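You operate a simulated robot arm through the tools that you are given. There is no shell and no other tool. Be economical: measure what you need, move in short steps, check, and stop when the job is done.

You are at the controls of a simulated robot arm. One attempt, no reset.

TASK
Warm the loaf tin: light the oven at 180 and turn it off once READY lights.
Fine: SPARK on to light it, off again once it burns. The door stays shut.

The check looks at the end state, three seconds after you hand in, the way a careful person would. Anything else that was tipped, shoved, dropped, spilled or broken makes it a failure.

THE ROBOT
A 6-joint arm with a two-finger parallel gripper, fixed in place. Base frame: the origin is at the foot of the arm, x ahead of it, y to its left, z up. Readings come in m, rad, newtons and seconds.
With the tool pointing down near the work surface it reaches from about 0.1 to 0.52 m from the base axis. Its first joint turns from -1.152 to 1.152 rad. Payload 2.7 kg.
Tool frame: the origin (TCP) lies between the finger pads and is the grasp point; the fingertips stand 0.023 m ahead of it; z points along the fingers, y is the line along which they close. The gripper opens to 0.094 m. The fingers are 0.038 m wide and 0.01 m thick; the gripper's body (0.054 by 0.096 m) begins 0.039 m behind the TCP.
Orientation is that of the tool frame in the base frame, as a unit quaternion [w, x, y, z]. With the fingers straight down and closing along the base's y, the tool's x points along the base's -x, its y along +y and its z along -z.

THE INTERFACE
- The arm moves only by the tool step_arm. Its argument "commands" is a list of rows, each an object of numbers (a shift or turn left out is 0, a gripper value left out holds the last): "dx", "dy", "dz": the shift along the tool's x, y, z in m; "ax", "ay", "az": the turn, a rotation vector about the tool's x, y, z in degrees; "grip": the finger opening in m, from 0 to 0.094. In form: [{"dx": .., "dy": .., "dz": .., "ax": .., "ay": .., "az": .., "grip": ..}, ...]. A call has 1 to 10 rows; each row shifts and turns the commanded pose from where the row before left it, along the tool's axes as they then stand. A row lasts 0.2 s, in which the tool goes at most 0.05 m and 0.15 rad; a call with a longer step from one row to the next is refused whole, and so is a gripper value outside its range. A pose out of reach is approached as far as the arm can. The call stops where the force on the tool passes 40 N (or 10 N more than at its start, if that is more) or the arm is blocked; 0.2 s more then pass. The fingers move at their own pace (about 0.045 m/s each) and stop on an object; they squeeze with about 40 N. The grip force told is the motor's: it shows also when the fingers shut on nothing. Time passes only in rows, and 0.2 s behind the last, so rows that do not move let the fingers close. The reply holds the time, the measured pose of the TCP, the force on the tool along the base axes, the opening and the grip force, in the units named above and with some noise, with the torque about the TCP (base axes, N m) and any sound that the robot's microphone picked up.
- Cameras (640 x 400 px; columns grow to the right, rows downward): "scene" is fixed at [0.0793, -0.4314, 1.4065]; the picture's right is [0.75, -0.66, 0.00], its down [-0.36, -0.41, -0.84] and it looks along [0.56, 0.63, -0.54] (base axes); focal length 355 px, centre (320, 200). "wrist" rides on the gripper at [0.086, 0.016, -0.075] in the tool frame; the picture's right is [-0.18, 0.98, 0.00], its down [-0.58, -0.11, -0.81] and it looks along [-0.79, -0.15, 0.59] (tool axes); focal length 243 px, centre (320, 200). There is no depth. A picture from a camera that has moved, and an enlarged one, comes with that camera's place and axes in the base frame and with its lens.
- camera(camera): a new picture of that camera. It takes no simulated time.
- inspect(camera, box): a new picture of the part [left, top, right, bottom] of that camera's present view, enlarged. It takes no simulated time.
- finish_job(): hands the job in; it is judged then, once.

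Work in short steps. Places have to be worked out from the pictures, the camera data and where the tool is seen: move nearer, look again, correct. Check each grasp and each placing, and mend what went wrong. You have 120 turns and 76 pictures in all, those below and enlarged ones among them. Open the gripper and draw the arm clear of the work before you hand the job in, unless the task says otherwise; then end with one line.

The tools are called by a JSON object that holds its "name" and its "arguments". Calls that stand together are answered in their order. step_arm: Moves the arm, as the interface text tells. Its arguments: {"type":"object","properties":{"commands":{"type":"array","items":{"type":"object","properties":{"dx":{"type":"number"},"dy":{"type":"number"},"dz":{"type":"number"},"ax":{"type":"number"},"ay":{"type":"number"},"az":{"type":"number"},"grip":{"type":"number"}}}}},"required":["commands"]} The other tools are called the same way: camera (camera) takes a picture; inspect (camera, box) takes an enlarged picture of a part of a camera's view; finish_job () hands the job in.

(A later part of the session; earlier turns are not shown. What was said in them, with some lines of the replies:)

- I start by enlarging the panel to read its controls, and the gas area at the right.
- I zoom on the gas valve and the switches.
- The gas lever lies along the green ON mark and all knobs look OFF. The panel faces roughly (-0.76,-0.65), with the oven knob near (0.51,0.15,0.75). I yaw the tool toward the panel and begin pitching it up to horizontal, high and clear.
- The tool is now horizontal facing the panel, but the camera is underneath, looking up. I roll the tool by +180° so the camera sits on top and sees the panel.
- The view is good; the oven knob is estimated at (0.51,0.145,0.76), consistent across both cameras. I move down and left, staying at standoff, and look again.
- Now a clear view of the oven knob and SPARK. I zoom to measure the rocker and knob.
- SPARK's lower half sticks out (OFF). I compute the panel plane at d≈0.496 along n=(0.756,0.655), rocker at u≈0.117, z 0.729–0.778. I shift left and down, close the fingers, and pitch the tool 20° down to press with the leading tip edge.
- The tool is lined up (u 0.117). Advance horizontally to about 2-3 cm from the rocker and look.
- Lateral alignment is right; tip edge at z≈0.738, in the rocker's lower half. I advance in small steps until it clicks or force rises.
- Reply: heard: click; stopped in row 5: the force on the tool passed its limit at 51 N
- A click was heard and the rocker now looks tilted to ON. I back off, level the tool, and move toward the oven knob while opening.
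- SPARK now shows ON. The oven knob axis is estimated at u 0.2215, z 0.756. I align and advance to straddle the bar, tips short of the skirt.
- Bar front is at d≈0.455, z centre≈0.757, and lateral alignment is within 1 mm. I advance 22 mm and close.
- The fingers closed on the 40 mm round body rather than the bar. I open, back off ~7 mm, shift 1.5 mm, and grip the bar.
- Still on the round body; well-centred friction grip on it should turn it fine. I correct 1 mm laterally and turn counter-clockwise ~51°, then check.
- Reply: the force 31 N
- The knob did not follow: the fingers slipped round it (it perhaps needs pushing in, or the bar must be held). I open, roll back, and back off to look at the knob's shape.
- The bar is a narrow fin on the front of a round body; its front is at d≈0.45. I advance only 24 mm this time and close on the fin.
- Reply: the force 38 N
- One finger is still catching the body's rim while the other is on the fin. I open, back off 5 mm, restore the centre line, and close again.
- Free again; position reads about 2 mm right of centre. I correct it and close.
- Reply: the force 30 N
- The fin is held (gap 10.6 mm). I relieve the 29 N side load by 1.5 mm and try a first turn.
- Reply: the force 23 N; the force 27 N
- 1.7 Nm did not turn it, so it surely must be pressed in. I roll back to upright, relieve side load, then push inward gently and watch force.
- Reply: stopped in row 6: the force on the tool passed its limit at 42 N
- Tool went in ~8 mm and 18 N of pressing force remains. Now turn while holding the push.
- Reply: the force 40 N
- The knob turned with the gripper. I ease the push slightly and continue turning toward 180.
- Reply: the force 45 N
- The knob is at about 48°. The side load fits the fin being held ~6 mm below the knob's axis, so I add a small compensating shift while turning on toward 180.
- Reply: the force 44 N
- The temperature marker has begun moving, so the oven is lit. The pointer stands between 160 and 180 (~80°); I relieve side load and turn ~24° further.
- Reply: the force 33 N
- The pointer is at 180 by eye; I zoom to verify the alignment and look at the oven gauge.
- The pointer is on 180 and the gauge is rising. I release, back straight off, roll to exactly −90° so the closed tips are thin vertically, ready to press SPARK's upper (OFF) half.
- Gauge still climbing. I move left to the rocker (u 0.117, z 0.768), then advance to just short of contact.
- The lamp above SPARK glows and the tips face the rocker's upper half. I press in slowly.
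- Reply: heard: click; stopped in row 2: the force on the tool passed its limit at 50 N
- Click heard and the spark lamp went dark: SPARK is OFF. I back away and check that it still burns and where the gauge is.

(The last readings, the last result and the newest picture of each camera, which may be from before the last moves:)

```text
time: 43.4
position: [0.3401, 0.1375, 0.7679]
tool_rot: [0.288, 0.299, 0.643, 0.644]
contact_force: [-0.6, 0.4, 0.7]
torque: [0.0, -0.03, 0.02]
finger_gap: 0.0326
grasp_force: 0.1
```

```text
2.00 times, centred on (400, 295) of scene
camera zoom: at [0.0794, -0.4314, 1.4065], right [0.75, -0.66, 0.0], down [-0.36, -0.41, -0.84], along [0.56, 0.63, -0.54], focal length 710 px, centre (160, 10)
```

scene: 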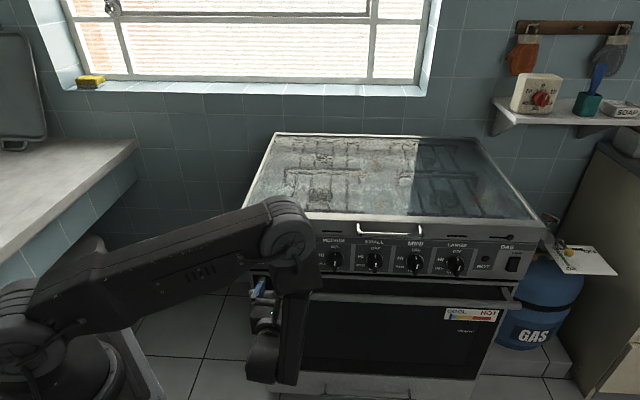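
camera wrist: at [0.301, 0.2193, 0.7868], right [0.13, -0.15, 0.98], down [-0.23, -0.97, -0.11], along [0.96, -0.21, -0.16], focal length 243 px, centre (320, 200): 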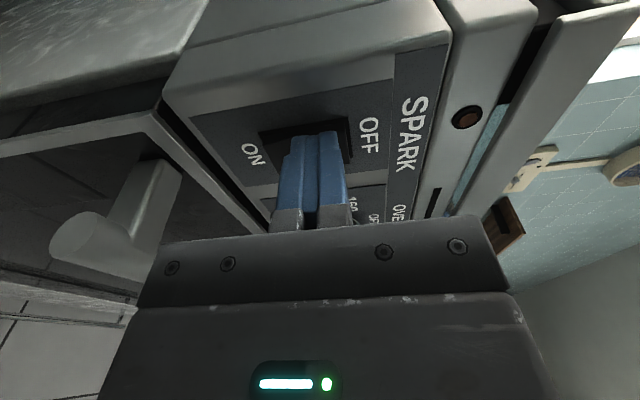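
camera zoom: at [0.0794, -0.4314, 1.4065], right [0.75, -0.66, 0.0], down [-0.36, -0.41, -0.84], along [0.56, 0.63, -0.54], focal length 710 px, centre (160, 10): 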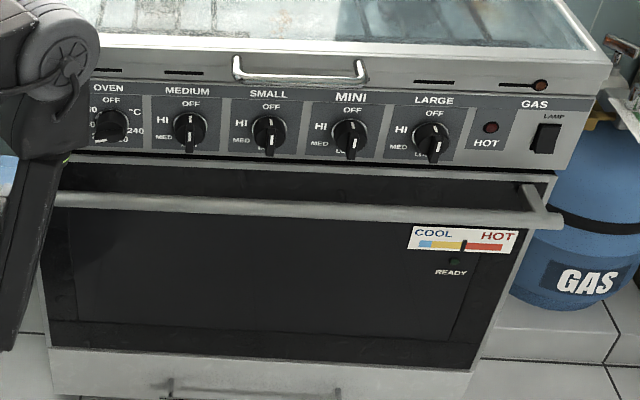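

Still burning, gauge near the red edge, READY not yet lit. I go back to the knob, aligning with its axis and the fin's ~104° angle, and stop short.

{"name": "step_arm", "arguments": {"commands": [{"dx": -0.035, "dy": -0.0023}, {"dx": -0.035, "dy": -0.0023}, {"dx": -0.0337, "dy": -0.0024}, {"az": -7}, {"az": -7}, {"dz": 0.03}, {"dz": 0.025}, {}]}}

{"name": "camera", "arguments": {"camera": "wrist"}}

{"name": "inspect", "arguments": {"camera": "scene", "box": [420, 295, 520, 357]}}

```text
time: 45.2
position: [0.4477, 0.0939, 0.7592]
tool_rot: [0.366, 0.219, 0.674, 0.603]
contact_force: [-0.2, 0.1, 0.4]
torque: [-0.01, 0.0, 0.02]
finger_gap: 0.0499
grasp_force: 0.0
```

```text
33 pictures are left
camera wrist: at [0.3342, 0.1121, 0.7558], right [-0.03, 0.04, 1.0], down [-0.22, -0.97, 0.03], along [0.97, -0.22, 0.03], focal length 243 px, centre (320, 200)
```

wrist: 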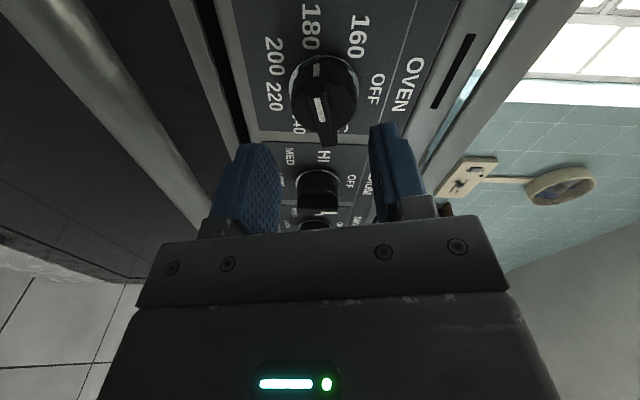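

```text
6.40 times, centred on (470, 326) of scene
camera zoom: at [0.0794, -0.4314, 1.4065], right [0.75, -0.66, 0.0], down [-0.36, -0.41, -0.84], along [0.56, 0.63, -0.54], focal length 2271 px, centre (-640, -606)
```

zoom: 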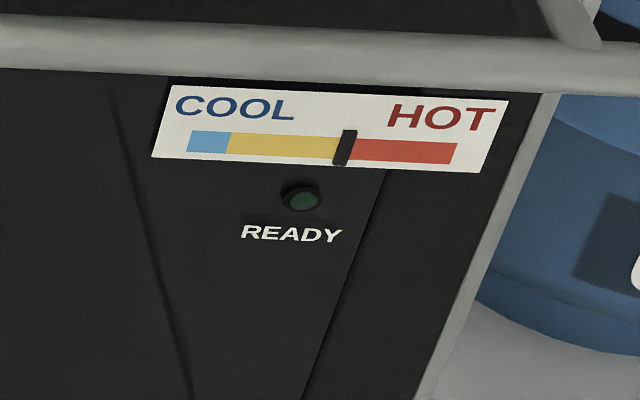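

READY is still dark, knob stands on 180. I advance onto the fin and close without turning, then wait for READY.

{"name": "step_arm", "arguments": {"commands": [{"dy": 0.0015, "dz": 0.015}, {"dz": 0.015}, {}, {"grip": 0}, {}, {}, {}, {}]}}

{"name": "camera", "arguments": {"camera": "wrist"}}

{"name": "inspect", "arguments": {"camera": "scene", "box": [420, 295, 520, 357]}}

```text
time: 47.0
position: [0.4697, 0.1155, 0.7617]
tool_rot: [0.365, 0.219, 0.675, 0.602]
contact_force: [2.3, 0.8, -6.0]
torque: [0.01, 0.03, 0.02]
finger_gap: 0.0102
grasp_force: 45.1
```

```text
31 pictures are left
camera wrist: at [0.3559, 0.1335, 0.7574], right [-0.02, 0.04, 1.0], down [-0.22, -0.97, 0.03], along [0.97, -0.22, 0.03], focal length 243 px, centre (320, 200)
```

wrist: 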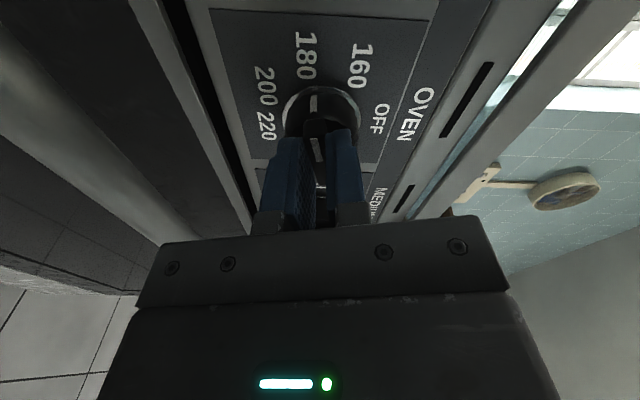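

```text
6.40 times, centred on (470, 326) of scene
camera zoom: at [0.0795, -0.4314, 1.4065], right [0.75, -0.66, 0.0], down [-0.36, -0.41, -0.84], along [0.56, 0.63, -0.54], focal length 2271 px, centre (-640, -606)
```

zoom: 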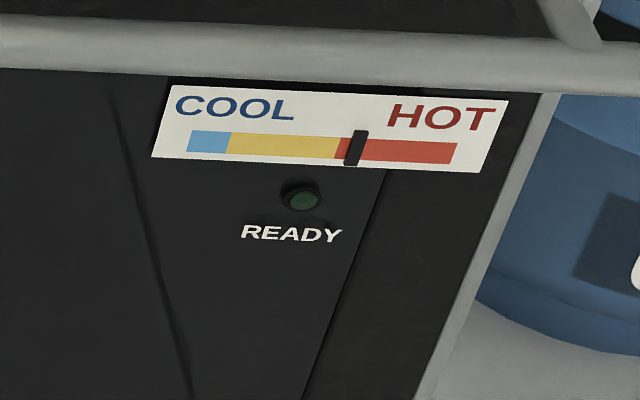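

A well-centred grip on the fin with little load. Marker still creeping up; I wait.

{"name": "step_arm", "arguments": {"commands": [{}, {}, {}, {}, {}, {}, {}, {}]}}

{"name": "inspect", "arguments": {"camera": "scene", "box": [420, 295, 520, 357]}}

```text
time: 48.8
position: [0.4704, 0.1157, 0.7611]
tool_rot: [0.365, 0.22, 0.675, 0.603]
contact_force: [2.1, 0.2, -11.7]
torque: [-0.04, 0.1, -0.03]
finger_gap: 0.0102
grasp_force: 44.8
```

```text
6.40 times, centred on (470, 326) of scene
camera zoom: at [0.0795, -0.4314, 1.4065], right [0.75, -0.66, 0.0], down [-0.36, -0.41, -0.84], along [0.56, 0.63, -0.54], focal length 2271 px, centre (-640, -606)
```

zoom: 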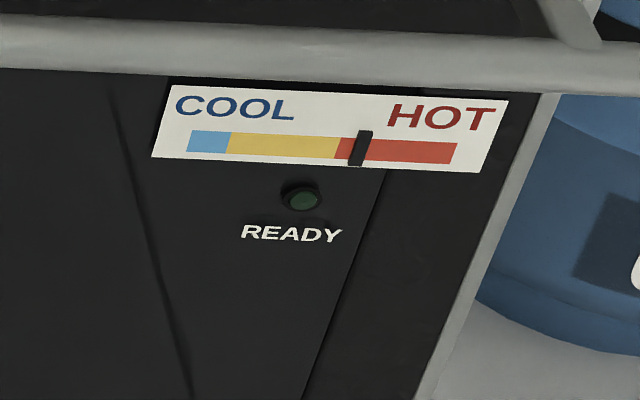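

The marker is settling; READY not lit yet. I wait a bit longer.

{"name": "step_arm", "arguments": {"commands": [{}, {}, {}, {}, {}, {}, {}, {}, {}, {}]}}

{"name": "inspect", "arguments": {"camera": "scene", "box": [420, 295, 520, 357]}}

```text
time: 51.0
position: [0.4703, 0.1162, 0.7613]
tool_rot: [0.365, 0.219, 0.674, 0.603]
contact_force: [1.0, -1.4, -13.7]
torque: [-0.1, 0.12, 0.0]
finger_gap: 0.0104
grasp_force: 45.3
```

```text
6.40 times, centred on (470, 326) of scene
camera zoom: at [0.0796, -0.4314, 1.4065], right [0.75, -0.66, 0.0], down [-0.36, -0.41, -0.84], along [0.56, 0.63, -0.54], focal length 2271 px, centre (-640, -606)
```

zoom: 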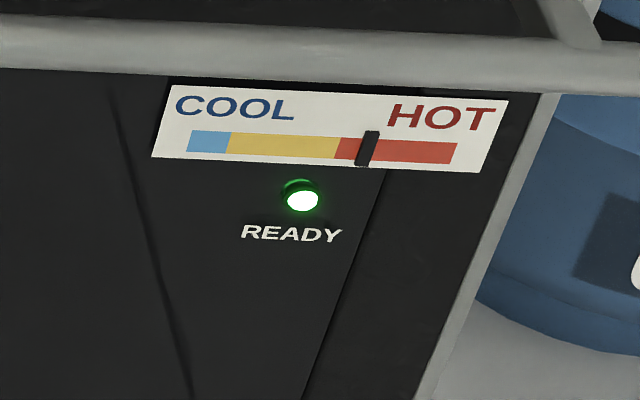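

READY is lit. I turn the knob clockwise back toward OFF.

{"name": "step_arm", "arguments": {"commands": [{"az": 8}, {"az": 8}, {"az": 8}, {"az": 8}, {"az": 8}, {"az": 8}]}}

{"name": "step_arm", "arguments": {"commands": [{"az": 8}, {"az": 8}, {"az": 8}, {"az": 8}, {"az": 8}]}}

{"name": "camera", "arguments": {"camera": "wrist"}}

```text
time: 52.4
position: [0.4697, 0.1158, 0.764]
tool_rot: [0.087, 0.472, 0.526, 0.702]
contact_force: [-7.6, 5.1, 12.9]
torque: [-0.39, 0.3, -0.57]
finger_gap: 0.0102
grasp_force: 44.9
```

```text
time: 53.6
position: [0.4722, 0.1135, 0.7637]
tool_rot: [-0.156, 0.624, 0.331, 0.69]
contact_force: [4.2, -4.4, 24.6]
torque: [-0.31, 0.23, -0.05]
finger_gap: 0.0107
grasp_force: 45.3
```

```text
27 pictures are left
camera wrist: at [0.4103, 0.0706, 0.8506], right [0.65, -0.76, 0.08], down [-0.58, -0.56, -0.59], along [0.49, 0.34, -0.8], focal length 243 px, centre (320, 200)
```

wrist: 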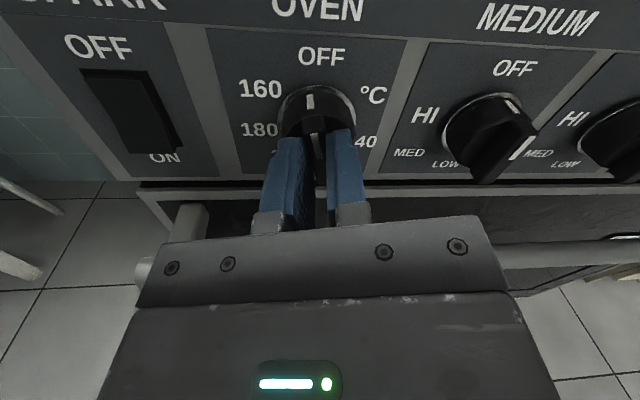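

The knob follows; about 16° remain to OFF. I finish the turn to its stop.

{"name": "step_arm", "arguments": {"commands": [{"az": 6, "dx": 0.001}, {"az": 6}, {"az": 6}, {}]}}

{"name": "step_arm", "arguments": {"commands": [{"grip": 0.05}, {}, {"dz": -0.04}, {"dz": -0.04}, {}]}}

{"name": "camera", "arguments": {"camera": "wrist"}}

{"name": "inspect", "arguments": {"camera": "scene", "box": [240, 220, 560, 370]}}

```text
time: 54.6
position: [0.4714, 0.1144, 0.7631]
tool_rot: [-0.259, 0.67, 0.23, 0.657]
contact_force: [15.8, -18.1, 10.3]
torque: [-1.5, -0.92, -0.17]
finger_gap: 0.0109
grasp_force: 45.2
```

```text
time: 55.8
position: [0.4093, 0.0624, 0.7634]
tool_rot: [-0.262, 0.67, 0.231, 0.655]
contact_force: [-0.2, -0.8, -0.5]
torque: [0.03, 0.02, -0.02]
finger_gap: 0.0499
grasp_force: 0.1
```

```text
26 pictures are left
camera wrist: at [0.366, -0.0018, 0.8485], right [0.63, -0.74, -0.23], down [-0.7, -0.42, -0.57], along [0.32, 0.53, -0.79], focal length 243 px, centre (320, 200)
```

wrist: 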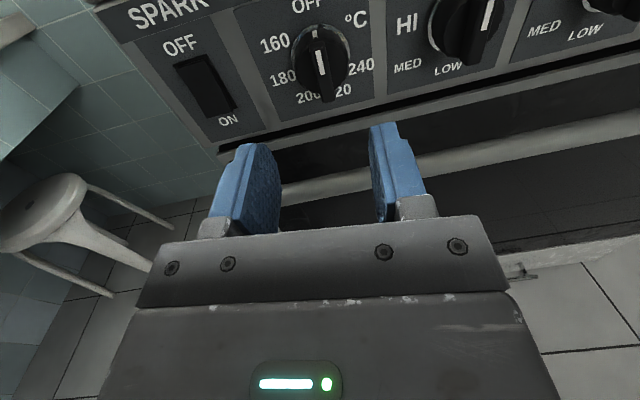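

```text
2.00 times, centred on (400, 295) of scene
camera zoom: at [0.0793, -0.4314, 1.4065], right [0.75, -0.66, 0.0], down [-0.36, -0.41, -0.84], along [0.56, 0.63, -0.54], focal length 710 px, centre (160, 10)
```

zoom: 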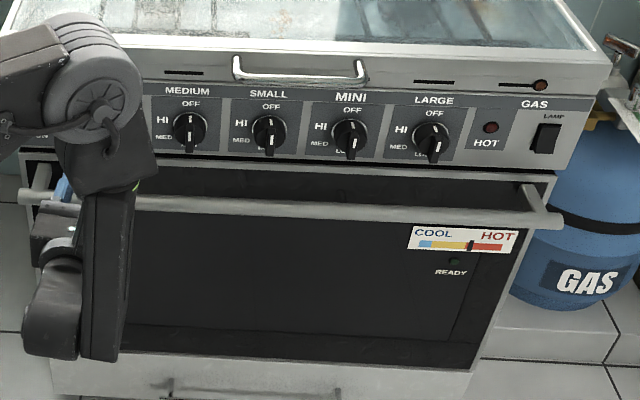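

The knob is at OFF and the gauge is falling. I draw the arm back and up, and take a final look at the panel.

{"name": "step_arm", "arguments": {"commands": [{"dz": -0.04, "dx": 0.02}, {"dx": 0.045}, {"dx": 0.045}, {"dx": 0.045}, {"dx": 0.04}, {}]}}

{"name": "inspect", "arguments": {"camera": "scene", "box": [235, 215, 395, 315]}}

{"name": "camera", "arguments": {"camera": "wrist"}}

{"name": "camera", "arguments": {"camera": "scene"}}

```text
time: 57.2
position: [0.3871, 0.0301, 0.9581]
tool_rot: [-0.261, 0.67, 0.231, 0.655]
contact_force: [0.3, -0.5, 0.2]
torque: [-0.04, 0.02, 0.0]
finger_gap: 0.0501
grasp_force: 0.0
```

```text
4.00 times, centred on (315, 265) of scene
camera zoom: at [0.0793, -0.4314, 1.4065], right [0.75, -0.66, 0.0], down [-0.36, -0.41, -0.84], along [0.56, 0.63, -0.54], focal length 1419 px, centre (340, -60)
```

zoom: 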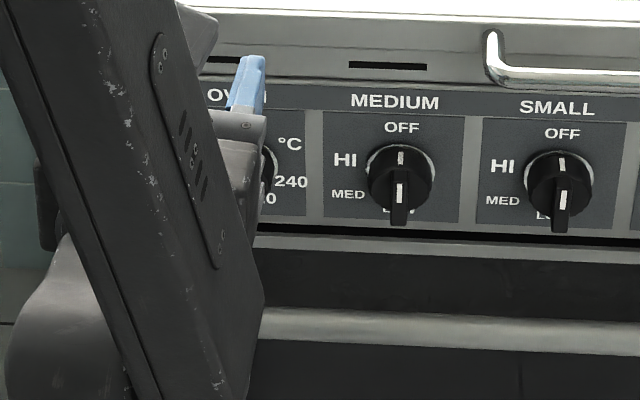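

```text
23 pictures are left
camera wrist: at [0.3449, -0.0336, 1.0437], right [0.63, -0.74, -0.23], down [-0.7, -0.42, -0.57], along [0.32, 0.53, -0.79], focal length 243 px, centre (320, 200)
```

wrist: 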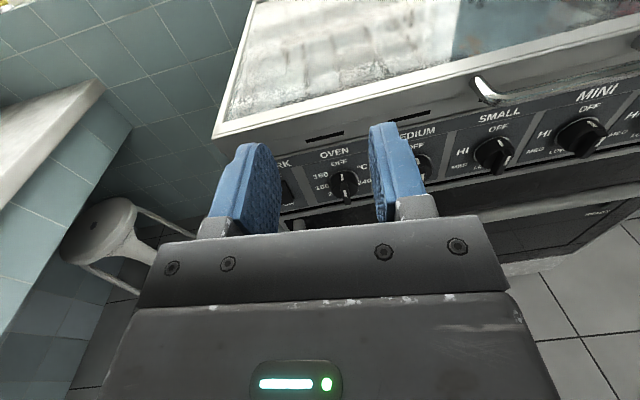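

```text
22 pictures are left
```

scene: 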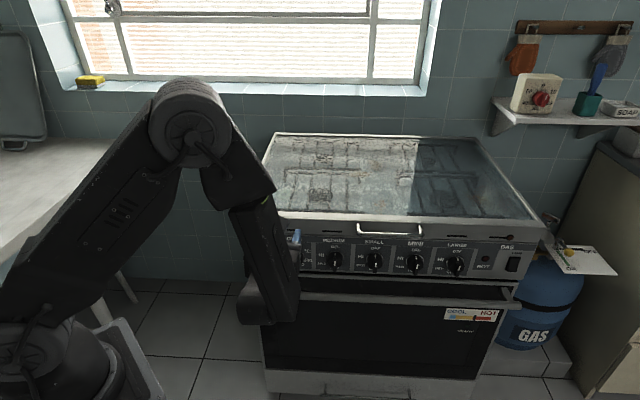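

One last close look at the oven knob pointer and the SPARK rocker.

{"name": "inspect", "arguments": {"camera": "wrist", "box": [260, 130, 390, 215]}}

{"name": "inspect", "arguments": {"camera": "scene", "box": [420, 225, 540, 350]}}

```text
4.71 times, centred on (325, 172) of wrist
camera zoom: at [0.3449, -0.0336, 1.0437], right [0.63, -0.74, -0.23], down [-0.7, -0.42, -0.57], along [0.32, 0.53, -0.79], focal length 1142 px, centre (296, 329)
```

zoom: 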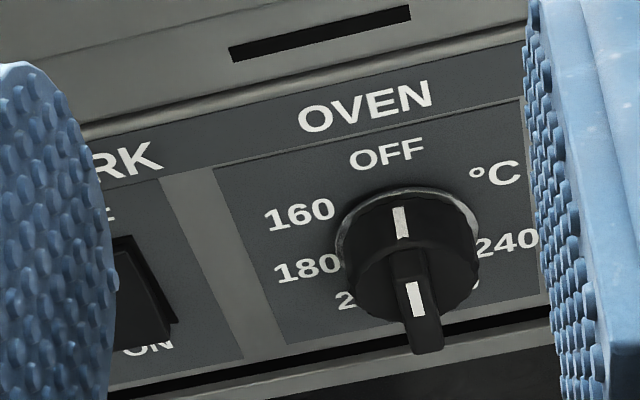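

```text
3.20 times, centred on (480, 288) of scene
camera zoom: at [0.0793, -0.4314, 1.4065], right [0.75, -0.66, 0.0], down [-0.36, -0.41, -0.84], along [0.56, 0.63, -0.54], focal length 1135 px, centre (-192, -80)
```

zoom: 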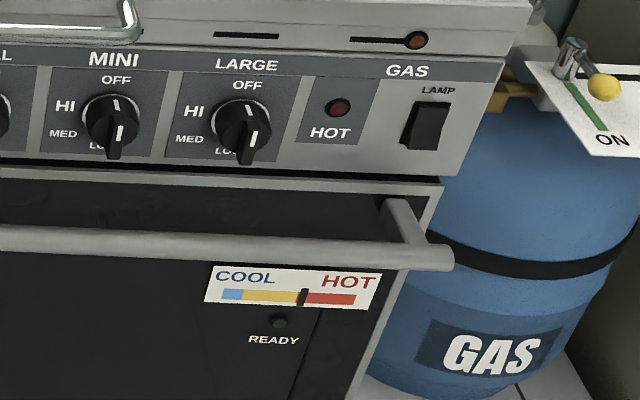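

Oven knob at OFF, SPARK off, oven cooling, everything else untouched, gripper open and arm clear. I hand in.

{"name": "finish_job", "arguments": {}}

```text
The job is handed in.
```

I lit the oven at 180 with SPARK, switched SPARK off once it was burning, and turned the knob back to OFF when READY lit; the door stayed shut.
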